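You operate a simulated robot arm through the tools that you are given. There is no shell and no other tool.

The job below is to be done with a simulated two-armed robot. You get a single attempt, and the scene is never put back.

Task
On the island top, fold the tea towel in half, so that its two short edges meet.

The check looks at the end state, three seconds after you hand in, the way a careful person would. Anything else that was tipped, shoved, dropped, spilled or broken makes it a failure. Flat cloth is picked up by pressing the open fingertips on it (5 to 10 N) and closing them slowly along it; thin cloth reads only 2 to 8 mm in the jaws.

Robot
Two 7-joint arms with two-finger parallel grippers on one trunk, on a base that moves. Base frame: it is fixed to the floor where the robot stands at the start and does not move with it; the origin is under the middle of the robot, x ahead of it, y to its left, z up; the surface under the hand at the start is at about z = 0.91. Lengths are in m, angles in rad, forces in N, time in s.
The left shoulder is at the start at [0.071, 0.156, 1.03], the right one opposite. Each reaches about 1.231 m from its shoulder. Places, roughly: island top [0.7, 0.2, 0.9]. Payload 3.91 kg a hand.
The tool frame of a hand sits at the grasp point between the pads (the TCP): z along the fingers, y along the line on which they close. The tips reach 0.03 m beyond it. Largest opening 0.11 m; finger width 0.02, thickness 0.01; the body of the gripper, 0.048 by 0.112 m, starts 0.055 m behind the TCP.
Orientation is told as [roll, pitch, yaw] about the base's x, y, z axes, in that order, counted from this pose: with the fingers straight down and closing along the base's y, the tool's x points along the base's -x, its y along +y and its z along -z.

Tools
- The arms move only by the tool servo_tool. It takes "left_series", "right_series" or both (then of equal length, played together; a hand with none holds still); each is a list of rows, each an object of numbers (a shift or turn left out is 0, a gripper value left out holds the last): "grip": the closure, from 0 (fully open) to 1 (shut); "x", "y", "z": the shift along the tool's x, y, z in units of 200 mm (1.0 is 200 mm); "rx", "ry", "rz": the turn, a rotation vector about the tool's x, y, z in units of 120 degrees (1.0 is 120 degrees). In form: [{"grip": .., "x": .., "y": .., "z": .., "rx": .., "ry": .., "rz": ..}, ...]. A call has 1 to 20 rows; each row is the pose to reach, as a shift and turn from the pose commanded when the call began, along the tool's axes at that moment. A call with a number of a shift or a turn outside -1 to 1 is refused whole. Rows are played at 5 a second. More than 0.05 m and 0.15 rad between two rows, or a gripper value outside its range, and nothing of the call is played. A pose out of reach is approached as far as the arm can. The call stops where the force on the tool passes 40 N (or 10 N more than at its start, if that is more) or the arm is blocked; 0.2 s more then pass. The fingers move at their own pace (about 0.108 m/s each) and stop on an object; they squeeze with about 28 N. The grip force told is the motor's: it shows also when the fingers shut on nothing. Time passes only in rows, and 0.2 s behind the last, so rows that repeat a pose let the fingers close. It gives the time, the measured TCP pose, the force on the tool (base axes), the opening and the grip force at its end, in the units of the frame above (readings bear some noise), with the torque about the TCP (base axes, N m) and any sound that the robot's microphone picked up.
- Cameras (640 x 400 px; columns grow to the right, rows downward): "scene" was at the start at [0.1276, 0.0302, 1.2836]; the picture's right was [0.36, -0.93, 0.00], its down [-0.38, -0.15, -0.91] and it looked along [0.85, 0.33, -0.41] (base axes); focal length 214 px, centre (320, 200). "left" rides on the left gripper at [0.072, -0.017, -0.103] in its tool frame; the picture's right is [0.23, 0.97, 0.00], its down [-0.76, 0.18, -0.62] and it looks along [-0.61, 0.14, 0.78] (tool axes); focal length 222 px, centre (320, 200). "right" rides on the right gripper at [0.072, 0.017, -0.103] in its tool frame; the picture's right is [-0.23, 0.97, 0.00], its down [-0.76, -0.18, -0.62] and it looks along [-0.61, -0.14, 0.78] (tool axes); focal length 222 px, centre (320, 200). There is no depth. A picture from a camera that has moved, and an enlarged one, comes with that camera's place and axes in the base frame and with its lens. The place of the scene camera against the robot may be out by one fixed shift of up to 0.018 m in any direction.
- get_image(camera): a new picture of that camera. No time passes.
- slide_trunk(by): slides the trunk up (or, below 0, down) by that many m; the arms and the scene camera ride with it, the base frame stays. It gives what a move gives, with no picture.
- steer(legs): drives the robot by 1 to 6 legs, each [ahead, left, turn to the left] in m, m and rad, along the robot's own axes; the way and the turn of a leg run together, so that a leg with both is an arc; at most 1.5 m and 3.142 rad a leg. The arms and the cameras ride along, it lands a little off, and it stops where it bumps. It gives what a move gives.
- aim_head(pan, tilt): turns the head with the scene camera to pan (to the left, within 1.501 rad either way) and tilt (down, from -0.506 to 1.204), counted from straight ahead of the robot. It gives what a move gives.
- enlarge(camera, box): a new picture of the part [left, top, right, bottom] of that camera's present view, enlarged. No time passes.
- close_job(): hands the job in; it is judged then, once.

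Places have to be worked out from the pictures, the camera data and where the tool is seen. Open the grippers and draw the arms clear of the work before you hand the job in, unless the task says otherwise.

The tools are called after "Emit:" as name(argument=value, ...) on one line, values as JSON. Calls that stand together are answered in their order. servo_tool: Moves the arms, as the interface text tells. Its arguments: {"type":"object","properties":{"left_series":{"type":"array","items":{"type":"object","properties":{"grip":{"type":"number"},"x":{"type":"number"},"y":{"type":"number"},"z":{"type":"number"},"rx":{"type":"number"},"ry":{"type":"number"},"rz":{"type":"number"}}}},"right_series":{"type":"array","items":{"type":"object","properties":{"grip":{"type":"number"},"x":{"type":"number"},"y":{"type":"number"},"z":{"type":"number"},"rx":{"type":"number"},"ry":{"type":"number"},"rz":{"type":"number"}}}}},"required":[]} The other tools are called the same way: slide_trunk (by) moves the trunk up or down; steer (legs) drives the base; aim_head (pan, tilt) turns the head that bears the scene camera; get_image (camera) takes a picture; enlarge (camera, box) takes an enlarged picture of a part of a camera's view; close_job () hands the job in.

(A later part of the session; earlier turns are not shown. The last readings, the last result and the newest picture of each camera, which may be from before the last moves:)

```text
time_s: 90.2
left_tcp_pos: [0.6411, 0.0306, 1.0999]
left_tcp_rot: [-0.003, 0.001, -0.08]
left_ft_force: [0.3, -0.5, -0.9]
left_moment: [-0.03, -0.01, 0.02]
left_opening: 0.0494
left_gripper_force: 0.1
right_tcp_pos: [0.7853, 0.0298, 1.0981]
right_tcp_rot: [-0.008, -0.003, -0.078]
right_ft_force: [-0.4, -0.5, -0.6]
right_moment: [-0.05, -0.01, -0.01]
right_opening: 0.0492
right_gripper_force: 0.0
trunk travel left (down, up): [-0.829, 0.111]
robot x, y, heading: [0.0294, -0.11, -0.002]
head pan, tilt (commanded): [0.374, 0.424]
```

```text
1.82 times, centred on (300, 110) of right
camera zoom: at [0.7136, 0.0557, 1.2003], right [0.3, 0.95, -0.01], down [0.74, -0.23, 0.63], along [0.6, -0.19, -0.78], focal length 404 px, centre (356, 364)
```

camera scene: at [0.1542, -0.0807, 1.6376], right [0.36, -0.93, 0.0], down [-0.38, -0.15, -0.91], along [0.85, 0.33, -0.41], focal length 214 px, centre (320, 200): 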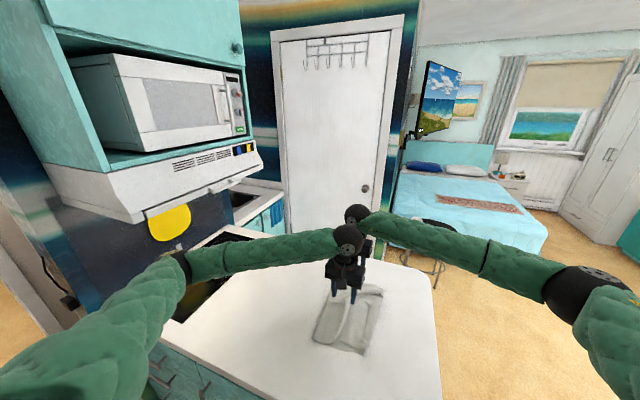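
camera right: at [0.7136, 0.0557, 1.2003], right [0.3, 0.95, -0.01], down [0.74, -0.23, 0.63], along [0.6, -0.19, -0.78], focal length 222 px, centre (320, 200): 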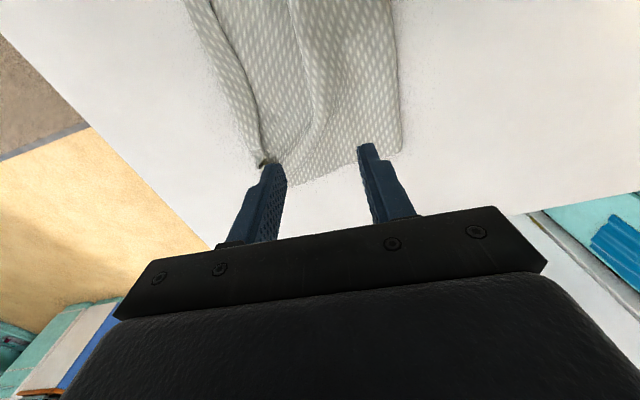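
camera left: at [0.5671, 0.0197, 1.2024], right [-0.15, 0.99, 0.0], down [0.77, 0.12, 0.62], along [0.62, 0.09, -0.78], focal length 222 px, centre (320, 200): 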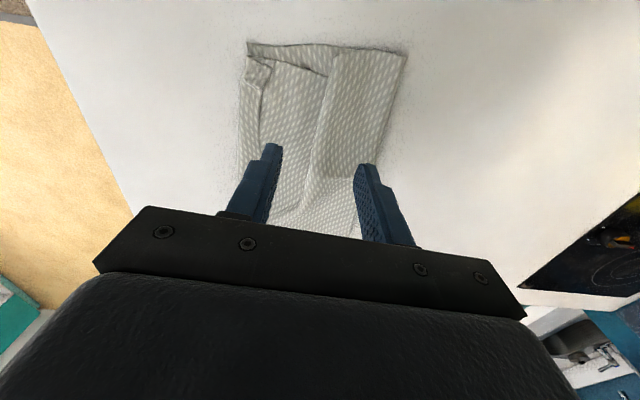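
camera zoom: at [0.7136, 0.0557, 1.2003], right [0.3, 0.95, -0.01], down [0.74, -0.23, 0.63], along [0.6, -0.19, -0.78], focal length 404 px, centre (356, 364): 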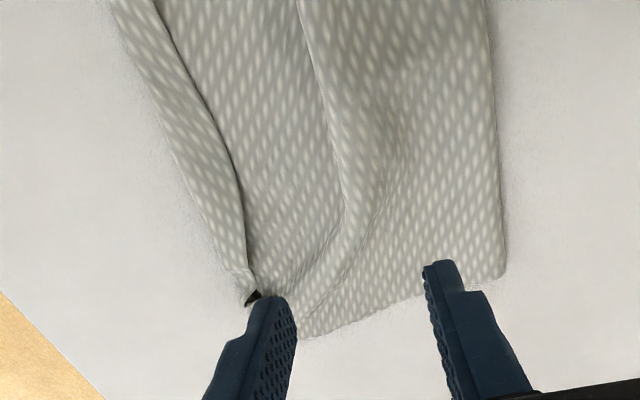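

The pleat edge runs at y≈0.034 (x=0.63) to 0.022 (x=0.79). I lower the open jaws straddling it to just above the table.

Emit:
servo_tool(left_series=[{"grip": 0.55, "x": 0.01, "y": 0.02, "z": 0.1}, {"x": 0.02, "y": 0.04, "z": 0.2}, {"x": 0.03, "y": 0.065, "z": 0.3}, {"x": 0.03, "y": 0.065, "z": 0.4}, {"x": 0.03, "y": 0.065, "z": 0.5}, {"x": 0.03, "y": 0.065, "z": 0.6}, {"x": 0.03, "y": 0.065, "z": 0.68}, {"x": 0.03, "y": 0.065, "z": 0.74}, {"x": 0.03, "y": 0.065, "z": 0.76}, {"x": 0.03, "y": 0.065, "z": 0.76}], right_series=[{"grip": 0.55, "x": 0.001, "y": 0.005, "z": 0.1}, {"x": 0.0025, "y": 0.011, "z": 0.2}, {"x": 0.0025, "y": 0.011, "z": 0.3}, {"x": 0.0025, "y": 0.011, "z": 0.4}, {"x": 0.0025, "y": 0.011, "z": 0.5}, {"x": 0.0025, "y": 0.011, "z": 0.6}, {"x": 0.0025, "y": 0.011, "z": 0.68}, {"x": 0.0025, "y": 0.011, "z": 0.73}, {"x": 0.0025, "y": 0.011, "z": 0.75}, {"x": 0.0025, "y": 0.011, "z": 0.75}])

Emit:
get_image(camera="left")

Emit:
get_image(camera="right")

```text
time_s: 92.4
left_tcp_pos: [0.6365, 0.0437, 0.9481]
left_tcp_rot: [0.001, 0.002, -0.079]
left_ft_force: [0.6, 0.1, -0.2]
left_moment: [-0.03, 0.01, 0.0]
left_opening: 0.0496
left_gripper_force: 0.0
right_tcp_pos: [0.785, 0.0326, 0.9481]
right_tcp_rot: [-0.005, -0.001, -0.078]
right_ft_force: [-0.8, -0.7, 0.6]
right_moment: [0.03, -0.02, -0.02]
right_opening: 0.0494
right_gripper_force: 0.0
trunk travel left (down, up): [-0.829, 0.111]
robot x, y, heading: [0.0311, -0.1119, 0.002]
head pan, tilt (commanded): [0.374, 0.424]
```

```text
taken
camera left: at [0.5628, 0.0331, 1.0514], right [-0.15, 0.99, 0.0], down [0.77, 0.12, 0.62], along [0.62, 0.09, -0.78], focal length 222 px, centre (320, 200)
```

left: 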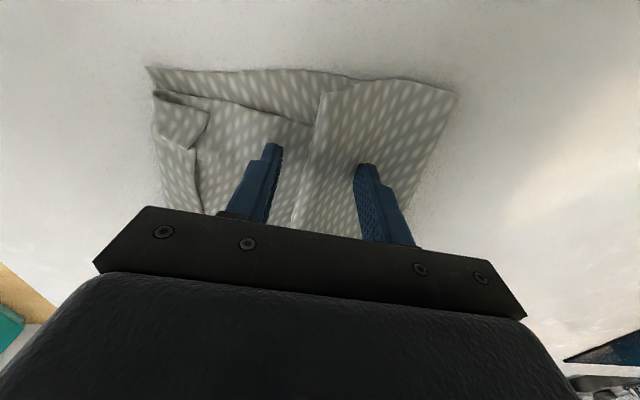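

```text
taken
camera right: at [0.7141, 0.0559, 1.0502], right [0.3, 0.95, 0.0], down [0.74, -0.23, 0.63], along [0.59, -0.19, -0.78], focal length 222 px, centre (320, 200)
```

right: 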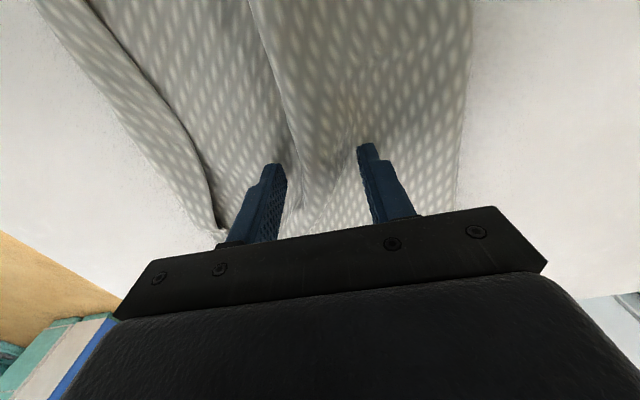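

The pleat edge lies between the fingers of both hands. I drop 2 mm more and close slowly.

Emit:
servo_tool(left_series=[{"grip": 0.55, "z": 0.01}, {"grip": 0.6, "z": 0.01}, {"grip": 0.65, "z": 0.01}, {"grip": 0.7, "z": 0.01}, {"grip": 0.75, "z": 0.01}, {"grip": 0.8, "z": 0.01}, {"grip": 0.85, "z": 0.01}, {"grip": 0.9, "z": 0.01}, {"grip": 0.95, "z": 0.01}, {"grip": 1.0, "z": 0.01}, {"grip": 1.0, "z": 0.01}], right_series=[{"grip": 0.55, "z": 0.01}, {"grip": 0.6, "z": 0.01}, {"grip": 0.65, "z": 0.01}, {"grip": 0.7, "z": 0.01}, {"grip": 0.75, "z": 0.01}, {"grip": 0.8, "z": 0.01}, {"grip": 0.85, "z": 0.01}, {"grip": 0.9, "z": 0.01}, {"grip": 0.95, "z": 0.01}, {"grip": 1.0, "z": 0.01}, {"grip": 1.0, "z": 0.01}])

Emit:
get_image(camera="left")

Emit:
get_image(camera="right")

```text
time_s: 94.8
left_tcp_pos: [0.6357, 0.0445, 0.9473]
left_tcp_rot: [0.001, 0.002, -0.081]
left_ft_force: [0.3, -0.9, 2.4]
left_moment: [0.0, -0.03, 0.02]
left_opening: 0.0031
left_gripper_force: 27.9
right_tcp_pos: [0.7845, 0.031, 0.9458]
right_tcp_rot: [-0.006, -0.002, -0.077]
right_ft_force: [-0.2, -0.5, 3.0]
right_moment: [-0.01, 0.03, 0.02]
right_opening: 0.0022
right_gripper_force: 27.5
trunk travel left (down, up): [-0.829, 0.111]
robot x, y, heading: [0.0282, -0.1122, 0.001]
head pan, tilt (commanded): [0.374, 0.424]
```

```text
taken
camera left: at [0.5621, 0.0331, 1.0496], right [-0.15, 0.99, 0.0], down [0.77, 0.12, 0.62], along [0.62, 0.09, -0.78], focal length 222 px, centre (320, 200)
```

left: 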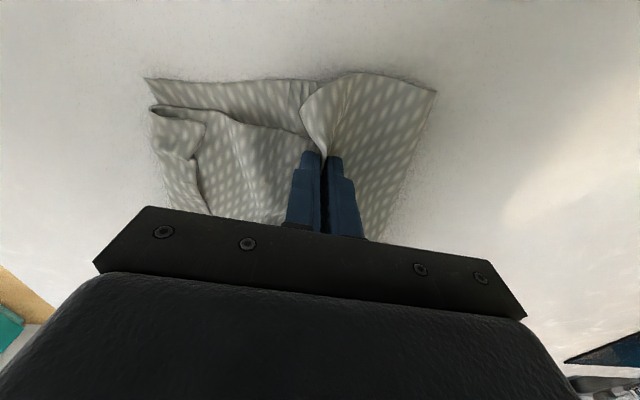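

```text
taken
camera right: at [0.7137, 0.0563, 1.0493], right [0.3, 0.95, 0.0], down [0.74, -0.23, 0.63], along [0.59, -0.19, -0.78], focal length 222 px, centre (320, 200)
```

right: 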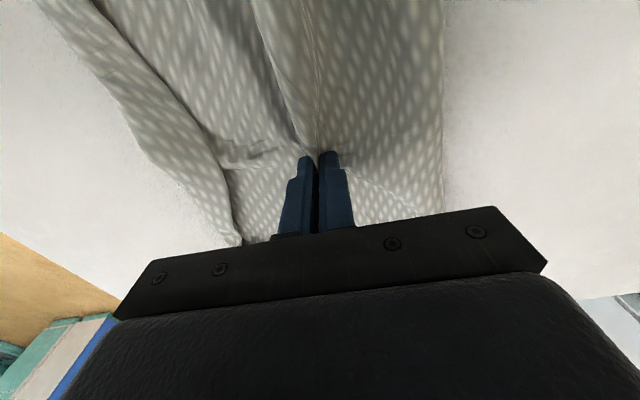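

Both hands hold the pleat (3.1 mm and 2.2 mm). I lift 2.5 cm to see what comes up with it.

Emit:
servo_tool(left_series=[{"grip": 1.0, "z": -0.03}, {"z": -0.06}, {"z": -0.09}, {"z": -0.125}, {"z": -0.125}], right_series=[{"grip": 1.0, "z": -0.03}, {"z": -0.06}, {"z": -0.09}, {"z": -0.125}, {"z": -0.125}])

Emit:
get_image(camera="left")

Emit:
enlarge(camera="scene", box=[280, 250, 420, 370])

```text
time_s: 96.0
left_tcp_pos: [0.6362, 0.0456, 0.9733]
left_tcp_rot: [-0.002, 0.003, -0.08]
left_ft_force: [-0.2, 0.2, 0.0]
left_moment: [0.03, 0.01, -0.01]
left_opening: 0.0032
left_gripper_force: 28.2
right_tcp_pos: [0.7846, 0.0329, 0.9708]
right_tcp_rot: [-0.004, -0.001, -0.081]
right_ft_force: [0.5, -0.5, 0.4]
right_moment: [0.03, -0.02, 0.0]
right_opening: 0.0021
right_gripper_force: 27.9
trunk travel left (down, up): [-0.829, 0.111]
robot x, y, heading: [0.0283, -0.1132, 0.006]
head pan, tilt (commanded): [0.374, 0.424]
```

```text
taken
camera left: at [0.5636, 0.0336, 1.0747], right [-0.15, 0.99, 0.0], down [0.77, 0.12, 0.62], along [0.62, 0.09, -0.78], focal length 222 px, centre (320, 200)
```

left: 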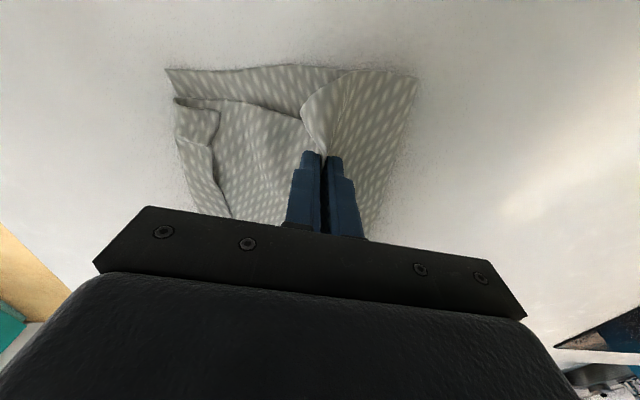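

```text
3.33 times, centred on (350, 310) of scene
camera zoom: at [0.1553, -0.0826, 1.6375], right [0.37, -0.93, 0.0], down [-0.38, -0.15, -0.91], along [0.85, 0.33, -0.41], focal length 715 px, centre (220, -167)
```

zoom: 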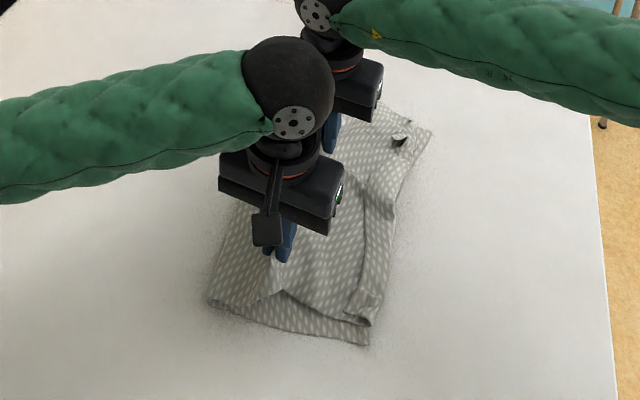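

Only the loose top layer came up, and the lower layer and the meeting edges stayed put. I carry the pleat left, about 8.5 cm on the near side and 4 cm on the far side, and set it down to push the fold line out.

Emit:
servo_tool(left_series=[{"grip": 1.0, "y": 0.03, "z": -0.04}, {"y": 0.08, "z": -0.075}, {"y": 0.14, "z": -0.075}, {"y": 0.2, "z": -0.075}, {"y": 0.26, "z": -0.07}, {"y": 0.32, "z": -0.05}, {"y": 0.38, "z": -0.02}, {"y": 0.4265, "z": 0.02}, {"y": 0.4265, "z": 0.05}, {"y": 0.4265, "z": 0.08}], right_series=[{"grip": 1.0, "y": 0.015, "z": -0.04}, {"y": 0.04, "z": -0.075}, {"y": 0.065, "z": -0.075}, {"y": 0.095, "z": -0.075}, {"y": 0.12, "z": -0.07}, {"y": 0.15, "z": -0.05}, {"y": 0.18, "z": -0.02}, {"y": 0.2, "z": 0.02}, {"y": 0.2, "z": 0.05}, {"y": 0.2, "z": 0.07}])

Emit:
get_image(camera="left")

Emit:
get_image(camera="right")

Emit:
enlarge(camera="scene", box=[270, 240, 410, 370])

```text
time_s: 98.2
left_tcp_pos: [0.6424, 0.1301, 0.957]
left_tcp_rot: [-0.002, 0.0, -0.08]
left_ft_force: [8.2, -3.8, 1.7]
left_moment: [-0.09, -0.22, -0.06]
left_opening: 0.0033
left_gripper_force: 28.0
right_tcp_pos: [0.7886, 0.0728, 0.9567]
right_tcp_rot: [-0.006, -0.003, -0.079]
right_ft_force: [-9.0, 4.0, -1.4]
right_moment: [0.07, 0.13, -0.03]
right_opening: 0.0021
right_gripper_force: 27.7
trunk travel left (down, up): [-0.829, 0.111]
robot x, y, heading: [0.0292, -0.1091, 0.007]
head pan, tilt (commanded): [0.374, 0.424]
```

```text
taken
camera left: at [0.5693, 0.1188, 1.0597], right [-0.15, 0.99, 0.0], down [0.77, 0.12, 0.62], along [0.62, 0.09, -0.78], focal length 222 px, centre (320, 200)
```

left: 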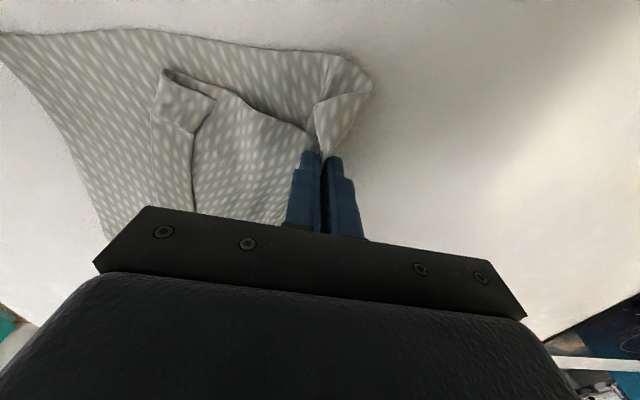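

```text
taken
camera right: at [0.7174, 0.0967, 1.0595], right [0.3, 0.95, 0.0], down [0.74, -0.23, 0.62], along [0.59, -0.19, -0.78], focal length 222 px, centre (320, 200)
```

right: 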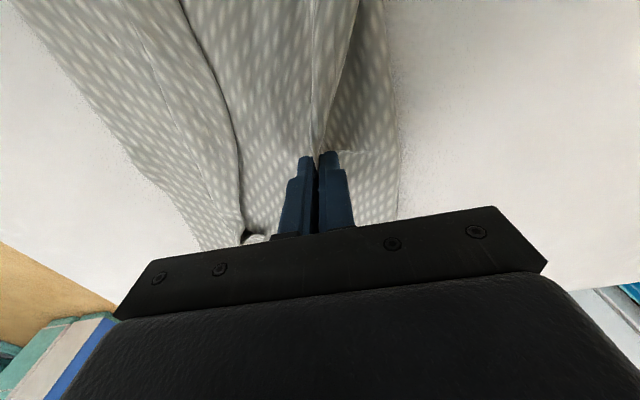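

```text
3.08 times, centred on (340, 305) of scene
camera zoom: at [0.1553, -0.0823, 1.6376], right [0.37, -0.93, 0.0], down [-0.38, -0.15, -0.91], along [0.85, 0.33, -0.41], focal length 660 px, centre (258, -123)
```

zoom: 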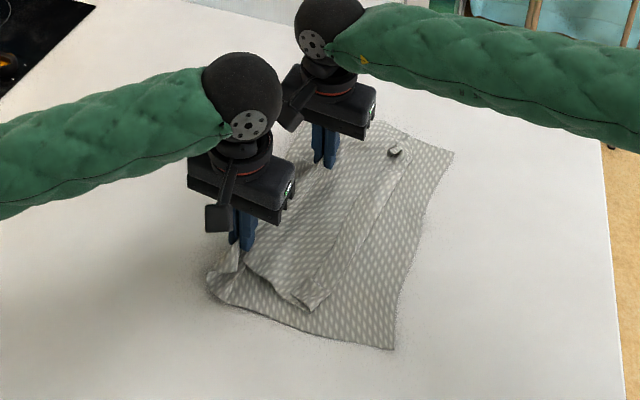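

The edge AB came along with the pleat, since it wasn't anchored, but the fold line has moved out to y≈0.15. I'll now release here, then pin the fold with the left hand while the right hand pulls edge AB back to meet CD. First I open and rise.

Emit:
servo_tool(left_series=[{"grip": 0.97, "z": 0.02}, {"grip": 0.9, "z": 0.02}, {"grip": 0.8, "z": 0.02}, {"grip": 0.7, "z": 0.02}, {"grip": 0.65, "z": 0.02}, {"grip": 0.6, "z": -0.05}, {"grip": 0.6, "z": -0.15}, {"grip": 0.6, "z": -0.3}, {"grip": 0.6, "z": -0.45}, {"grip": 0.6, "z": -0.6}, {"grip": 0.6, "z": -0.75}], right_series=[{"grip": 0.97, "z": 0.02}, {"grip": 0.9, "z": 0.02}, {"grip": 0.8, "z": 0.02}, {"grip": 0.7, "z": 0.02}, {"grip": 0.65, "z": 0.02}, {"grip": 0.6, "z": -0.05}, {"grip": 0.6, "z": -0.15}, {"grip": 0.6, "z": -0.3}, {"grip": 0.6, "z": -0.45}, {"grip": 0.6, "z": -0.6}, {"grip": 0.6, "z": -0.75}])

Emit:
get_image(camera="left")

Emit:
get_image(camera="right")

Emit:
enlarge(camera="scene", box=[270, 240, 410, 370])

```text
time_s: 100.6
left_tcp_pos: [0.6417, 0.1288, 1.1077]
left_tcp_rot: [0.0, 0.003, -0.079]
left_ft_force: [-0.5, -0.8, 0.3]
left_moment: [0.02, -0.02, 0.03]
left_opening: 0.0439
left_gripper_force: 0.0
right_tcp_pos: [0.7858, 0.0723, 1.1081]
right_tcp_rot: [-0.005, -0.001, -0.078]
right_ft_force: [0.7, 0.1, -1.2]
right_moment: [0.01, -0.01, 0.01]
right_opening: 0.0441
right_gripper_force: 0.0
trunk travel left (down, up): [-0.829, 0.111]
robot x, y, heading: [0.0254, -0.1123, 0.001]
head pan, tilt (commanded): [0.374, 0.424]
```

```text
taken
camera left: at [0.568, 0.1179, 1.2102], right [-0.15, 0.99, 0.0], down [0.77, 0.12, 0.62], along [0.61, 0.09, -0.78], focal length 222 px, centre (320, 200)
```

left: 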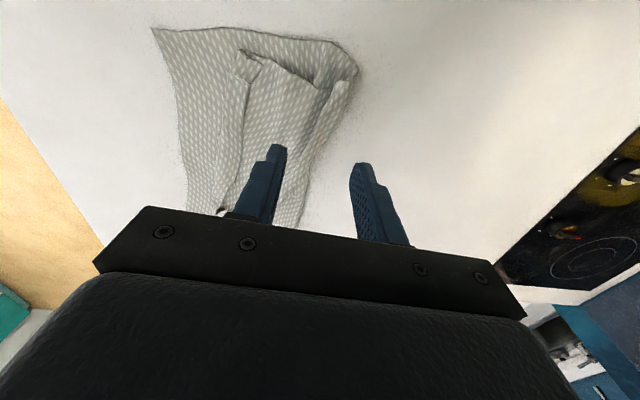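

```text
taken
camera right: at [0.7145, 0.0958, 1.2106], right [0.3, 0.95, 0.0], down [0.74, -0.23, 0.62], along [0.59, -0.19, -0.78], focal length 222 px, centre (320, 200)
```

right: 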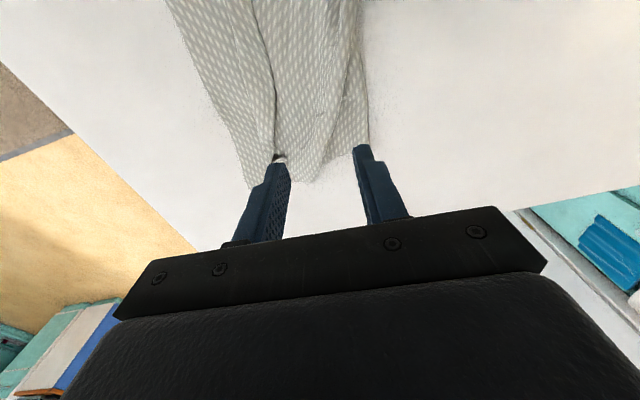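

```text
3.08 times, centred on (340, 305) of scene
camera zoom: at [0.1545, -0.083, 1.6375], right [0.37, -0.93, 0.0], down [-0.38, -0.15, -0.91], along [0.85, 0.33, -0.41], focal length 660 px, centre (258, -123)
```

zoom: 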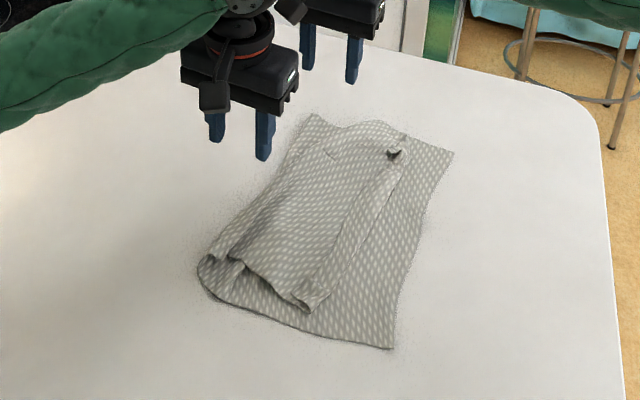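

This view is clear now: the fold line is at the right place, s≈0.22 near and 0.20 far. Edge AB is 9 cm (near) and 5 cm (far) short of CD, with slack hidden near the fold. I look closely at corner A to regrasp it.

Emit:
enlarge(camera="scene", box=[310, 300, 370, 360])

Emit:
enlarge(camera="left", box=[140, 10, 380, 220])

Emit:
enlarge(camera="right", box=[150, 0, 400, 200])

```text
6.67 times, centred on (340, 330) of scene
camera zoom: at [0.1545, -0.083, 1.6375], right [0.37, -0.93, 0.0], down [-0.38, -0.15, -0.91], along [0.85, 0.33, -0.41], focal length 1430 px, centre (187, -667)
```

zoom: 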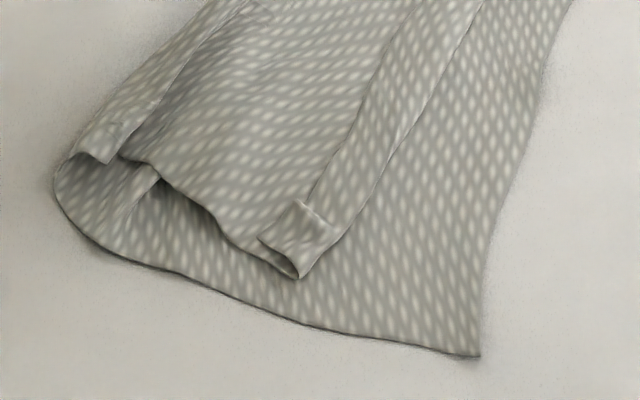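

```text
1.90 times, centred on (260, 115) of left
camera zoom: at [0.568, 0.1179, 1.2102], right [-0.15, 0.99, 0.0], down [0.77, 0.12, 0.62], along [0.61, 0.09, -0.78], focal length 423 px, centre (434, 362)
```

zoom: 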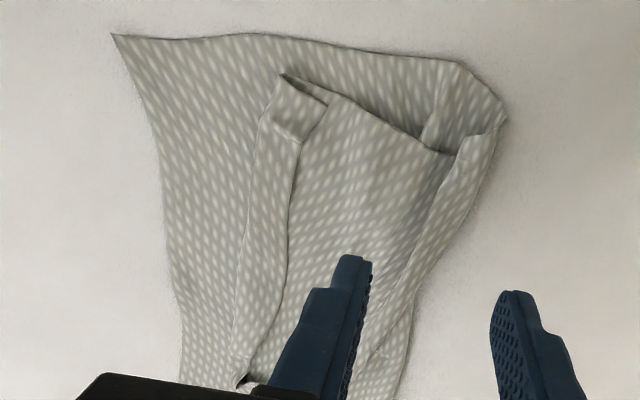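

```text
2.00 times, centred on (275, 100) of right
camera zoom: at [0.7145, 0.0958, 1.2106], right [0.3, 0.95, 0.0], down [0.74, -0.23, 0.62], along [0.59, -0.19, -0.78], focal length 444 px, centre (410, 400)
```

zoom: 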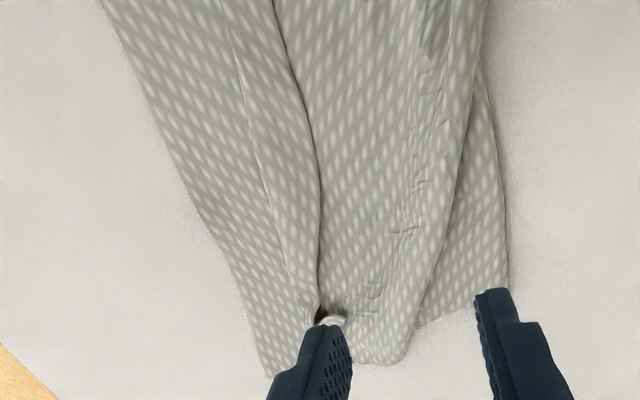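

Corner puckers are visible at about (0.62, 0.03) and (0.843, -0.012). I bring both hands back to a 43° tilt, parallel to the turned-back edge, at a stand-off behind those points.

Emit:
servo_tool(left_series=[{"grip": 0.66, "x": 0.012, "y": -0.07, "z": 0.029, "rx": -0.0224, "ry": 0.0185, "rz": 0.057}, {"x": 0.023, "y": -0.141, "z": 0.058, "rx": -0.0448, "ry": 0.037, "rz": 0.1139}, {"x": 0.035, "y": -0.211, "z": 0.087, "rx": -0.0673, "ry": 0.0554, "rz": 0.1709}, {"x": 0.047, "y": -0.282, "z": 0.117, "rx": -0.0897, "ry": 0.0739, "rz": 0.2279}, {"x": 0.058, "y": -0.352, "z": 0.146, "rx": -0.1121, "ry": 0.0924, "rz": 0.2849}, {"x": 0.07, "y": -0.423, "z": 0.175, "rx": -0.1345, "ry": 0.1109, "rz": 0.3418}, {"x": 0.082, "y": -0.493, "z": 0.204, "rx": -0.157, "ry": 0.1294, "rz": 0.3988}, {"x": 0.093, "y": -0.564, "z": 0.233, "rx": -0.1794, "ry": 0.1478, "rz": 0.4558}, {"x": 0.105, "y": -0.634, "z": 0.262, "rx": -0.2018, "ry": 0.1663, "rz": 0.5127}, {"x": 0.116, "y": -0.705, "z": 0.291, "rx": -0.2242, "ry": 0.1848, "rz": 0.5697}, {"x": 0.128, "y": -0.775, "z": 0.321, "rx": -0.2466, "ry": 0.2033, "rz": 0.6267}, {"x": 0.14, "y": -0.846, "z": 0.35, "rx": -0.2691, "ry": 0.2217, "rz": 0.6837}, {"x": 0.151, "y": -0.916, "z": 0.379, "rx": -0.2915, "ry": 0.2402, "rz": 0.7406}, {"x": 0.163, "y": -0.9865, "z": 0.408, "rx": -0.3139, "ry": 0.2587, "rz": 0.7976}], right_series=[{"grip": 0.66, "x": -0.016, "y": -0.063, "z": 0.029, "rx": -0.0224, "ry": 0.0185, "rz": 0.057}, {"x": -0.032, "y": -0.126, "z": 0.059, "rx": -0.0448, "ry": 0.037, "rz": 0.1139}, {"x": -0.048, "y": -0.189, "z": 0.088, "rx": -0.0673, "ry": 0.0554, "rz": 0.1709}, {"x": -0.064, "y": -0.252, "z": 0.117, "rx": -0.0897, "ry": 0.0739, "rz": 0.2279}, {"x": -0.08, "y": -0.315, "z": 0.146, "rx": -0.1121, "ry": 0.0924, "rz": 0.2849}, {"x": -0.096, "y": -0.378, "z": 0.176, "rx": -0.1345, "ry": 0.1109, "rz": 0.3418}, {"x": -0.112, "y": -0.441, "z": 0.205, "rx": -0.157, "ry": 0.1294, "rz": 0.3988}, {"x": -0.128, "y": -0.504, "z": 0.234, "rx": -0.1794, "ry": 0.1478, "rz": 0.4558}, {"x": -0.144, "y": -0.567, "z": 0.264, "rx": -0.2018, "ry": 0.1663, "rz": 0.5127}, {"x": -0.16, "y": -0.63, "z": 0.293, "rx": -0.2242, "ry": 0.1848, "rz": 0.5697}, {"x": -0.176, "y": -0.693, "z": 0.322, "rx": -0.2466, "ry": 0.2033, "rz": 0.6267}, {"x": -0.192, "y": -0.757, "z": 0.351, "rx": -0.2691, "ry": 0.2217, "rz": 0.6837}, {"x": -0.208, "y": -0.82, "z": 0.381, "rx": -0.2915, "ry": 0.2402, "rz": 0.7406}, {"x": -0.224, "y": -0.8825, "z": 0.41, "rx": -0.3139, "ry": 0.2587, "rz": 0.7976}])

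Emit:
get_image(camera="left")

Emit:
get_image(camera="right")

Emit:
get_image(camera="scene")

```text
time_s: 103.6
left_tcp_pos: [0.5932, -0.0654, 1.0241]
left_tcp_rot: [-0.002, 0.753, -1.845]
left_ft_force: [0.2, 0.2, -0.7]
left_moment: [-0.01, 0.02, -0.02]
left_opening: 0.0373
left_gripper_force: 0.1
right_tcp_pos: [0.8205, -0.1074, 1.0258]
right_tcp_rot: [0.002, 0.748, -1.841]
right_ft_force: [0.3, -0.3, 0.4]
right_moment: [0.02, 0.02, -0.05]
right_opening: 0.0377
right_gripper_force: 0.0
trunk travel left (down, up): [-0.829, 0.111]
robot x, y, heading: [0.0287, -0.1137, -0.006]
head pan, tilt (commanded): [0.374, 0.424]
```

```text
taken
camera left: at [0.5721, -0.0783, 1.1484], right [0.98, -0.1, 0.15], down [-0.09, -0.99, -0.06], along [0.16, 0.05, -0.99], focal length 222 px, centre (320, 200)
```

left: 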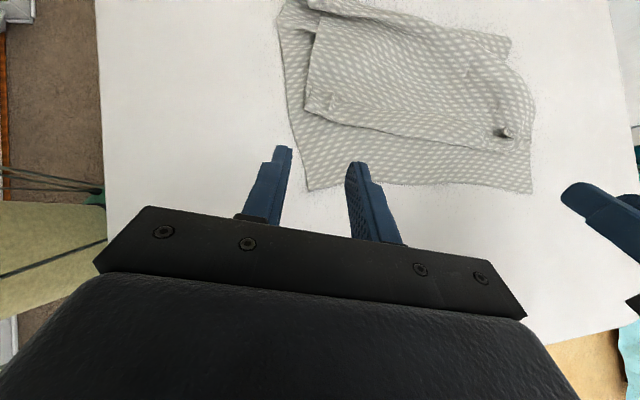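

```text
taken
camera right: at [0.8313, -0.1282, 1.1494], right [0.89, -0.42, -0.15], down [-0.44, -0.9, -0.06], along [-0.11, 0.12, -0.99], focal length 222 px, centre (320, 200)
```

right: 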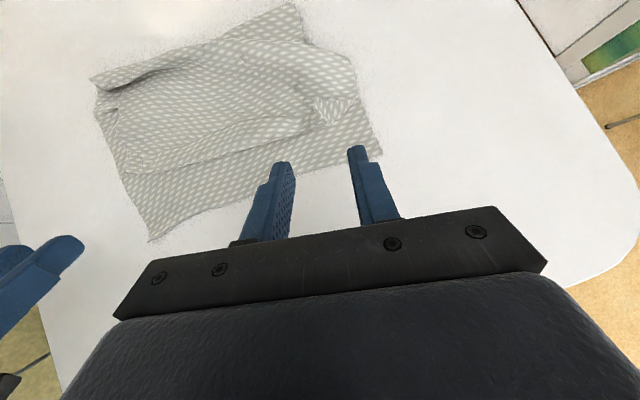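

```text
taken
camera scene: at [0.1551, -0.085, 1.6376], right [0.37, -0.93, 0.0], down [-0.38, -0.15, -0.91], along [0.85, 0.33, -0.41], focal length 214 px, centre (320, 200)
```

scene: 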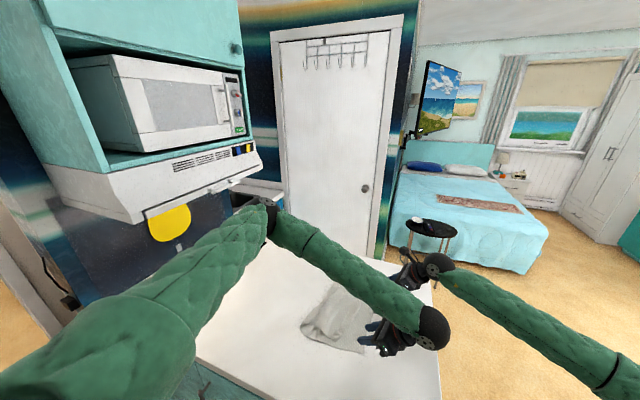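

Both hands are in place. I zoom to see exactly where the turned-back edge and puckers are.

Emit:
enlarge(camera="left", box=[260, 0, 560, 200])

Emit:
enlarge(camera="right", box=[80, 0, 400, 250])

```text
2.00 times, centred on (410, 100) of left
camera zoom: at [0.5721, -0.0783, 1.1484], right [0.98, -0.1, 0.15], down [-0.09, -0.99, -0.06], along [0.16, 0.05, -0.99], focal length 444 px, centre (140, 400)
```

zoom: 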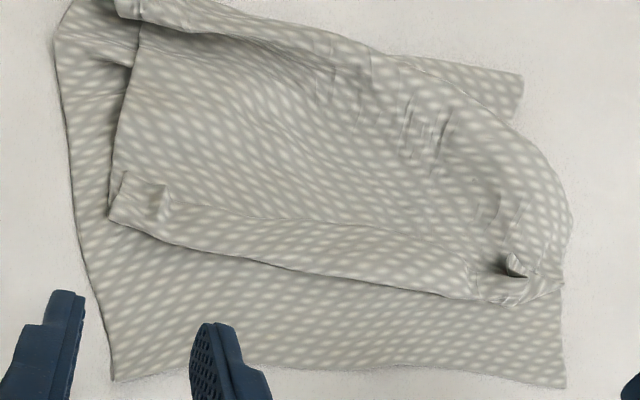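

```text
1.60 times, centred on (240, 125) of right
camera zoom: at [0.8313, -0.1282, 1.1494], right [0.89, -0.42, -0.15], down [-0.44, -0.9, -0.06], along [-0.11, 0.12, -0.99], focal length 355 px, centre (448, 320)
```

zoom: 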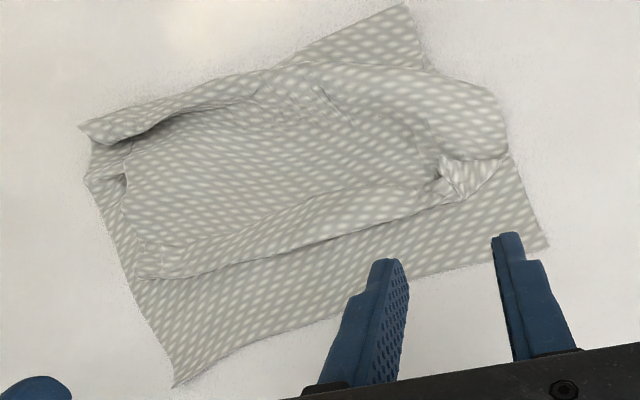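

Clear view: the pinch marks are at about (0.629, 0.036) and (0.840, -0.008), D=(0.597, -0.054), C=(0.881, -0.084). I approach along the finger axes to those points.

Emit:
servo_tool(left_series=[{"grip": 0.66, "x": 0.02, "y": 0.018, "z": 0.06}, {"x": 0.045, "y": 0.036, "z": 0.13}, {"x": 0.045, "y": 0.036, "z": 0.21}, {"x": 0.045, "y": 0.036, "z": 0.29}, {"x": 0.045, "y": 0.036, "z": 0.37}, {"x": 0.045, "y": 0.036, "z": 0.44}, {"x": 0.045, "y": 0.036, "z": 0.51}, {"x": 0.045, "y": 0.036, "z": 0.56}, {"x": 0.045, "y": 0.036, "z": 0.575}, {"x": 0.045, "y": 0.036, "z": 0.575}], right_series=[{"grip": 0.66, "x": 0.008, "y": -0.02, "z": 0.06}, {"x": 0.016, "y": -0.04, "z": 0.13}, {"x": 0.016, "y": -0.04, "z": 0.21}, {"x": 0.016, "y": -0.04, "z": 0.29}, {"x": 0.016, "y": -0.04, "z": 0.37}, {"x": 0.016, "y": -0.04, "z": 0.44}, {"x": 0.016, "y": -0.04, "z": 0.5}, {"x": 0.016, "y": -0.04, "z": 0.545}, {"x": 0.016, "y": -0.04, "z": 0.56}, {"x": 0.016, "y": -0.04, "z": 0.56}])

Emit:
get_image(camera="left")

Emit:
get_image(camera="right")

```text
time_s: 105.8
left_tcp_pos: [0.6241, 0.0149, 0.9469]
left_tcp_rot: [-0.002, 0.748, -1.846]
left_ft_force: [0.6, 0.0, -0.9]
left_moment: [-0.01, -0.01, 0.01]
left_opening: 0.0372
left_gripper_force: 0.1
right_tcp_pos: [0.8312, -0.0295, 0.9469]
right_tcp_rot: [0.002, 0.746, -1.84]
right_ft_force: [-0.8, 1.2, 0.5]
right_moment: [-0.02, 0.03, 0.01]
right_opening: 0.0375
right_gripper_force: 0.1
trunk travel left (down, up): [-0.829, 0.111]
robot x, y, heading: [0.0259, -0.1112, 0.006]
head pan, tilt (commanded): [0.374, 0.424]
```

```text
taken
camera left: at [0.6032, 0.0028, 1.0707], right [0.98, -0.1, 0.15], down [-0.09, -0.99, -0.06], along [0.16, 0.05, -0.99], focal length 222 px, centre (320, 200)
```

left: 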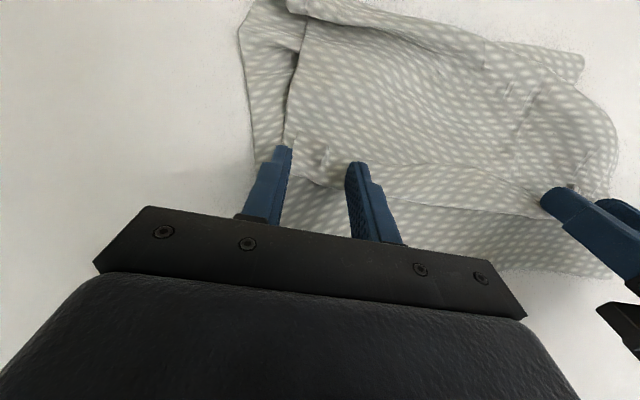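

```text
taken
camera right: at [0.8437, -0.0487, 1.0704], right [0.89, -0.42, -0.15], down [-0.43, -0.9, -0.06], along [-0.11, 0.12, -0.99], focal length 222 px, centre (320, 200)
```

right: 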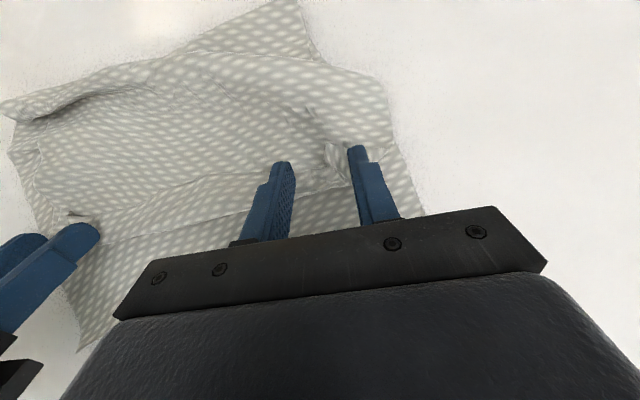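

The puckers sit between the fingers on both sides. I go down about 4 mm to touch lightly and read the forces.

Emit:
servo_tool(left_series=[{"grip": 0.66, "x": -0.007, "z": 0.007}, {"x": -0.014, "z": 0.015}, {"x": -0.014, "z": 0.015}, {"x": -0.014, "z": 0.015}], right_series=[{"grip": 0.66, "x": -0.007, "y": 0.01, "z": 0.007}, {"x": -0.014, "y": 0.02, "z": 0.015}, {"x": -0.014, "y": 0.02, "z": 0.015}, {"x": -0.014, "y": 0.02, "z": 0.015}])

```text
time_s: 106.8
left_tcp_pos: [0.6241, 0.0153, 0.9424]
left_tcp_rot: [-0.004, 0.751, -1.846]
left_ft_force: [-0.9, -0.4, 1.0]
left_moment: [-0.02, 0.01, 0.02]
left_opening: 0.0374
left_gripper_force: 0.1
right_tcp_pos: [0.8369, -0.0292, 0.9411]
right_tcp_rot: [0.003, 0.745, -1.841]
right_ft_force: [-1.0, -0.2, 2.0]
right_moment: [0.01, 0.01, 0.01]
right_opening: 0.0375
right_gripper_force: 0.0
trunk travel left (down, up): [-0.829, 0.111]
robot x, y, heading: [0.0271, -0.1173, 0.004]
head pan, tilt (commanded): [0.374, 0.424]
```

Light contact: about 1 N left and 2 N right. I close slowly on the puckers.

Emit:
servo_tool(left_series=[{"grip": 0.68, "x": -0.003, "z": 0.004}, {"grip": 0.72, "x": -0.003, "z": 0.004}, {"grip": 0.76, "x": -0.003, "z": 0.004}, {"grip": 0.8, "x": -0.003, "z": 0.004}, {"grip": 0.84, "x": -0.003, "z": 0.004}, {"grip": 0.88, "x": -0.003, "z": 0.004}, {"grip": 0.92, "x": -0.003, "z": 0.004}, {"grip": 0.96, "x": -0.003, "z": 0.004}, {"grip": 1.0, "x": -0.003, "z": 0.004}, {"grip": 1.0, "x": -0.003, "z": 0.004}], right_series=[{"grip": 0.68}, {"grip": 0.72}, {"grip": 0.76}, {"grip": 0.8}, {"grip": 0.84}, {"grip": 0.88}, {"grip": 0.92}, {"grip": 0.96}, {"grip": 1.0}, {"grip": 1.0}])

Emit:
get_image(camera="left")

Emit:
get_image(camera="right")

```text
time_s: 109.0
left_tcp_pos: [0.6227, 0.0154, 0.9418]
left_tcp_rot: [-0.001, 0.747, -1.844]
left_ft_force: [7.2, -1.2, 7.0]
left_moment: [0.03, -0.22, -0.03]
left_opening: 0.003
left_gripper_force: 27.8
right_tcp_pos: [0.8365, -0.0297, 0.9422]
right_tcp_rot: [0.003, 0.746, -1.841]
right_ft_force: [-5.7, 0.9, 1.5]
right_moment: [0.04, 0.19, 0.08]
right_opening: 0.0021
right_gripper_force: 28.4
trunk travel left (down, up): [-0.829, 0.111]
robot x, y, heading: [0.0235, -0.1147, 0.001]
head pan, tilt (commanded): [0.374, 0.424]
```

```text
taken
camera left: at [0.6033, 0.0028, 1.0663], right [0.98, -0.1, 0.15], down [-0.09, -0.99, -0.06], along [0.16, 0.05, -0.99], focal length 222 px, centre (320, 200)
```

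left: 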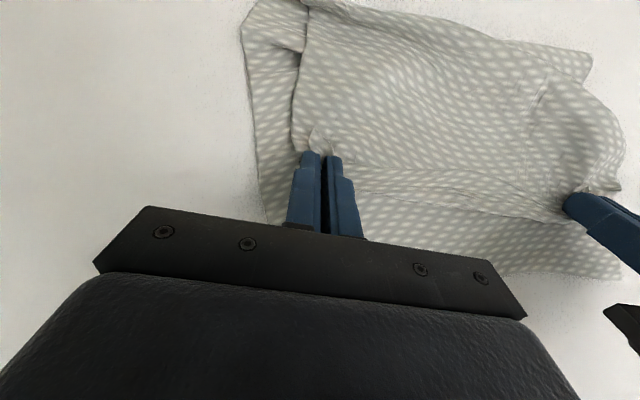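

```text
taken
camera right: at [0.8475, -0.0501, 1.0668], right [0.89, -0.42, -0.15], down [-0.43, -0.9, -0.06], along [-0.11, 0.12, -0.99], focal length 222 px, centre (320, 200)
```

right: 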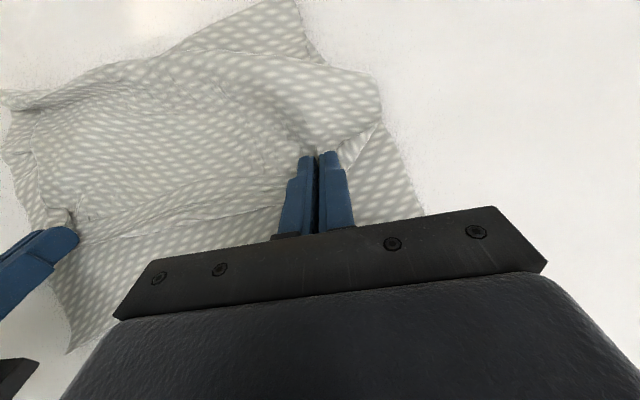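

Both are gripped again at 3.0 mm and 2.1 mm. I lift them 8 mm, ease the tension between the hands, and pull slowly to the right to bring the edge to CD while watching whether the fold stays.

Emit:
servo_tool(left_series=[{"grip": 1.0, "x": 0.014, "y": 0.012, "z": -0.015}, {"x": 0.027, "y": 0.022, "z": -0.029}, {"x": -0.004, "y": 0.036, "z": -0.058, "rz": -0.009}, {"x": -0.035, "y": 0.05, "z": -0.087, "rz": -0.018}, {"x": -0.066, "y": 0.064, "z": -0.116, "rz": -0.027}, {"x": -0.097, "y": 0.078, "z": -0.145, "rz": -0.036}, {"x": -0.128, "y": 0.092, "z": -0.174, "rz": -0.044}, {"x": -0.159, "y": 0.106, "z": -0.203, "rz": -0.053}, {"x": -0.19, "y": 0.12, "z": -0.232, "rz": -0.062}, {"x": -0.221, "y": 0.134, "z": -0.261, "rz": -0.071}, {"x": -0.252, "y": 0.1475, "z": -0.2895, "rz": -0.08}], right_series=[{"grip": 1.0, "x": 0.014, "y": -0.012, "z": -0.015}, {"x": 0.027, "y": -0.022, "z": -0.029}, {"x": 0.004, "y": -0.011, "z": -0.05, "rz": -0.009}, {"x": -0.018, "y": 0.0, "z": -0.071, "rz": -0.018}, {"x": -0.041, "y": 0.011, "z": -0.092, "rz": -0.027}, {"x": -0.063, "y": 0.022, "z": -0.113, "rz": -0.036}, {"x": -0.086, "y": 0.033, "z": -0.135, "rz": -0.044}, {"x": -0.108, "y": 0.044, "z": -0.156, "rz": -0.053}, {"x": -0.131, "y": 0.055, "z": -0.177, "rz": -0.062}, {"x": -0.153, "y": 0.066, "z": -0.198, "rz": -0.071}, {"x": -0.176, "y": 0.078, "z": -0.219, "rz": -0.08}])

Emit:
get_image(camera="left")

Emit:
get_image(camera="right")

Emit:
enlarge(camera="scene", box=[270, 250, 410, 370])

```text
time_s: 111.4
left_tcp_pos: [0.6303, -0.0673, 0.9498]
left_tcp_rot: [0.152, 0.736, -1.618]
left_ft_force: [-0.4, -0.1, 0.1]
left_moment: [-0.02, 0.02, -0.05]
left_opening: 0.0019
left_gripper_force: 28.4
right_tcp_pos: [0.8358, -0.0895, 0.9494]
right_tcp_rot: [0.156, 0.734, -1.614]
right_ft_force: [-1.0, -0.1, 0.9]
right_moment: [0.01, 0.03, -0.01]
right_opening: 0.0022
right_gripper_force: 27.9
trunk travel left (down, up): [-0.829, 0.111]
robot x, y, heading: [0.0266, -0.1109, 0.005]
head pan, tilt (commanded): [0.374, 0.424]
```

```text
taken
camera left: at [0.5983, -0.0784, 1.0709], right [0.96, 0.02, 0.26], down [0.04, -1.0, -0.04], along [0.26, 0.04, -0.96], focal length 222 px, centre (320, 200)
```

left: 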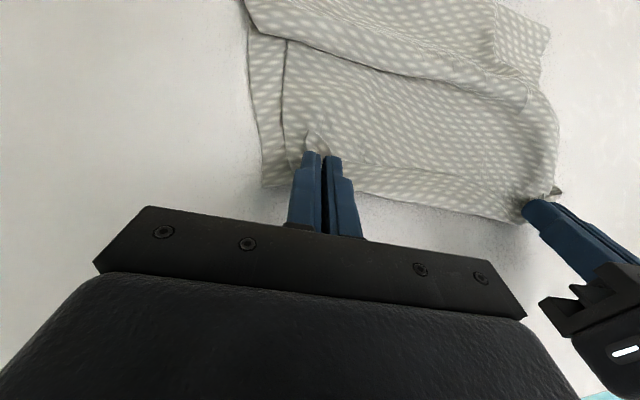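

```text
taken
camera right: at [0.8361, -0.1053, 1.0755], right [0.95, -0.31, -0.04], down [-0.31, -0.95, -0.07], along [-0.02, 0.08, -1.0], focal length 222 px, centre (320, 200)
```

right: 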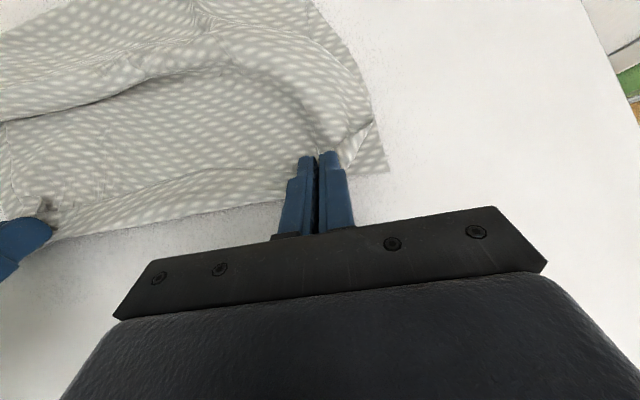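

```text
3.33 times, centred on (340, 310) of scene
camera zoom: at [0.1553, -0.0837, 1.6376], right [0.37, -0.93, 0.0], down [-0.38, -0.15, -0.91], along [0.85, 0.33, -0.41], focal length 715 px, centre (253, -167)
```

zoom: 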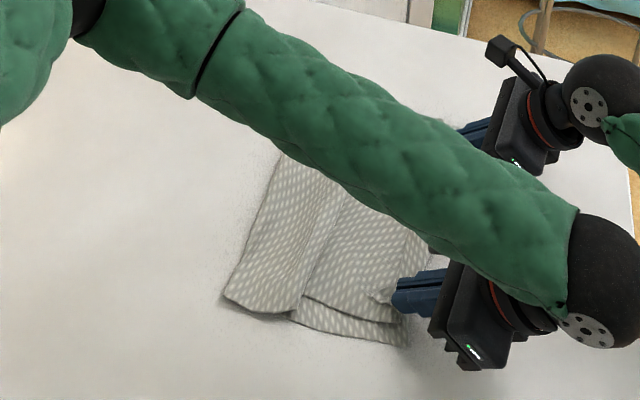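

The top layer slid back as a block and the fold rolled again, so the fold has to be pinned while the edge is pulled. I return to the earlier clean state: lift and peel the top back taut to the left, then come over to the neat half-way pose. There I'll pin the fold with one hand while the other sets down each corner.

Emit:
servo_tool(left_series=[{"grip": 1.0, "x": 0.063, "y": -0.004, "z": 0.002, "rx": 0.008, "ry": -0.035, "rz": -0.007}, {"x": 0.126, "y": -0.007, "z": 0.005, "rx": 0.017, "ry": -0.069, "rz": -0.013}, {"x": 0.188, "y": -0.011, "z": 0.007, "rx": 0.025, "ry": -0.104, "rz": -0.02}, {"x": 0.251, "y": -0.014, "z": 0.01, "rx": 0.034, "ry": -0.139, "rz": -0.027}, {"x": 0.314, "y": -0.018, "z": 0.012, "rx": 0.042, "ry": -0.174, "rz": -0.034}, {"x": 0.377, "y": -0.022, "z": 0.014, "rx": 0.051, "ry": -0.208, "rz": -0.04}, {"x": 0.44, "y": -0.025, "z": 0.017, "rx": 0.059, "ry": -0.243, "rz": -0.047}, {"x": 0.502, "y": -0.029, "z": 0.019, "rx": 0.068, "ry": -0.278, "rz": -0.054}, {"x": 0.565, "y": -0.032, "z": 0.022, "rx": 0.076, "ry": -0.312, "rz": -0.06}, {"x": 0.628, "y": -0.036, "z": 0.024, "rx": 0.0848, "ry": -0.347, "rz": -0.067}], right_series=[{"grip": 1.0, "x": 0.064, "y": -0.004, "z": 0.003, "rx": 0.008, "ry": -0.035, "rz": -0.007}, {"x": 0.128, "y": -0.007, "z": 0.005, "rx": 0.017, "ry": -0.069, "rz": -0.013}, {"x": 0.192, "y": -0.011, "z": 0.008, "rx": 0.025, "ry": -0.104, "rz": -0.02}, {"x": 0.256, "y": -0.015, "z": 0.011, "rx": 0.034, "ry": -0.139, "rz": -0.027}, {"x": 0.32, "y": -0.019, "z": 0.014, "rx": 0.042, "ry": -0.174, "rz": -0.034}, {"x": 0.384, "y": -0.022, "z": 0.016, "rx": 0.051, "ry": -0.208, "rz": -0.04}, {"x": 0.448, "y": -0.026, "z": 0.019, "rx": 0.059, "ry": -0.243, "rz": -0.047}, {"x": 0.512, "y": -0.03, "z": 0.022, "rx": 0.068, "ry": -0.278, "rz": -0.054}, {"x": 0.576, "y": -0.033, "z": 0.024, "rx": 0.076, "ry": -0.312, "rz": -0.06}, {"x": 0.64, "y": -0.037, "z": 0.027, "rx": 0.0848, "ry": -0.347, "rz": -0.067}])

Emit:
get_image(camera="scene")

Emit:
enlarge(camera="scene", box=[270, 230, 410, 370])

```text
time_s: 113.6
left_tcp_pos: [0.6301, 0.0308, 1.0294]
left_tcp_rot: [-0.001, -0.003, -1.528]
left_ft_force: [0.7, 0.7, -0.2]
left_moment: [0.0, 0.01, -0.03]
left_opening: 0.0019
left_gripper_force: 28.7
right_tcp_pos: [0.8352, 0.0125, 1.0303]
right_tcp_rot: [0.0, -0.006, -1.53]
right_ft_force: [-0.9, 0.0, 0.6]
right_moment: [-0.03, 0.02, -0.03]
right_opening: 0.0024
right_gripper_force: 28.0
trunk travel left (down, up): [-0.829, 0.111]
robot x, y, heading: [0.0241, -0.1119, -0.001]
head pan, tilt (commanded): [0.374, 0.424]
```

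```text
taken
camera scene: at [0.1546, -0.0806, 1.6375], right [0.36, -0.93, 0.0], down [-0.38, -0.15, -0.91], along [0.85, 0.33, -0.41], focal length 214 px, centre (320, 200)
```

scene: 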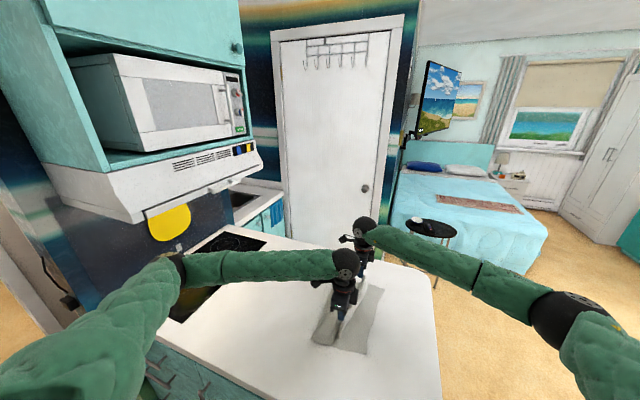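

```text
2.86 times, centred on (340, 300) of scene
camera zoom: at [0.1546, -0.0806, 1.6375], right [0.36, -0.93, 0.0], down [-0.38, -0.15, -0.91], along [0.85, 0.33, -0.41], focal length 613 px, centre (263, -86)
```

zoom: 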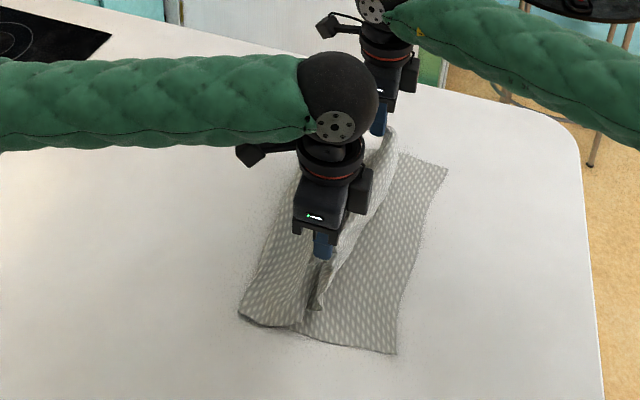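

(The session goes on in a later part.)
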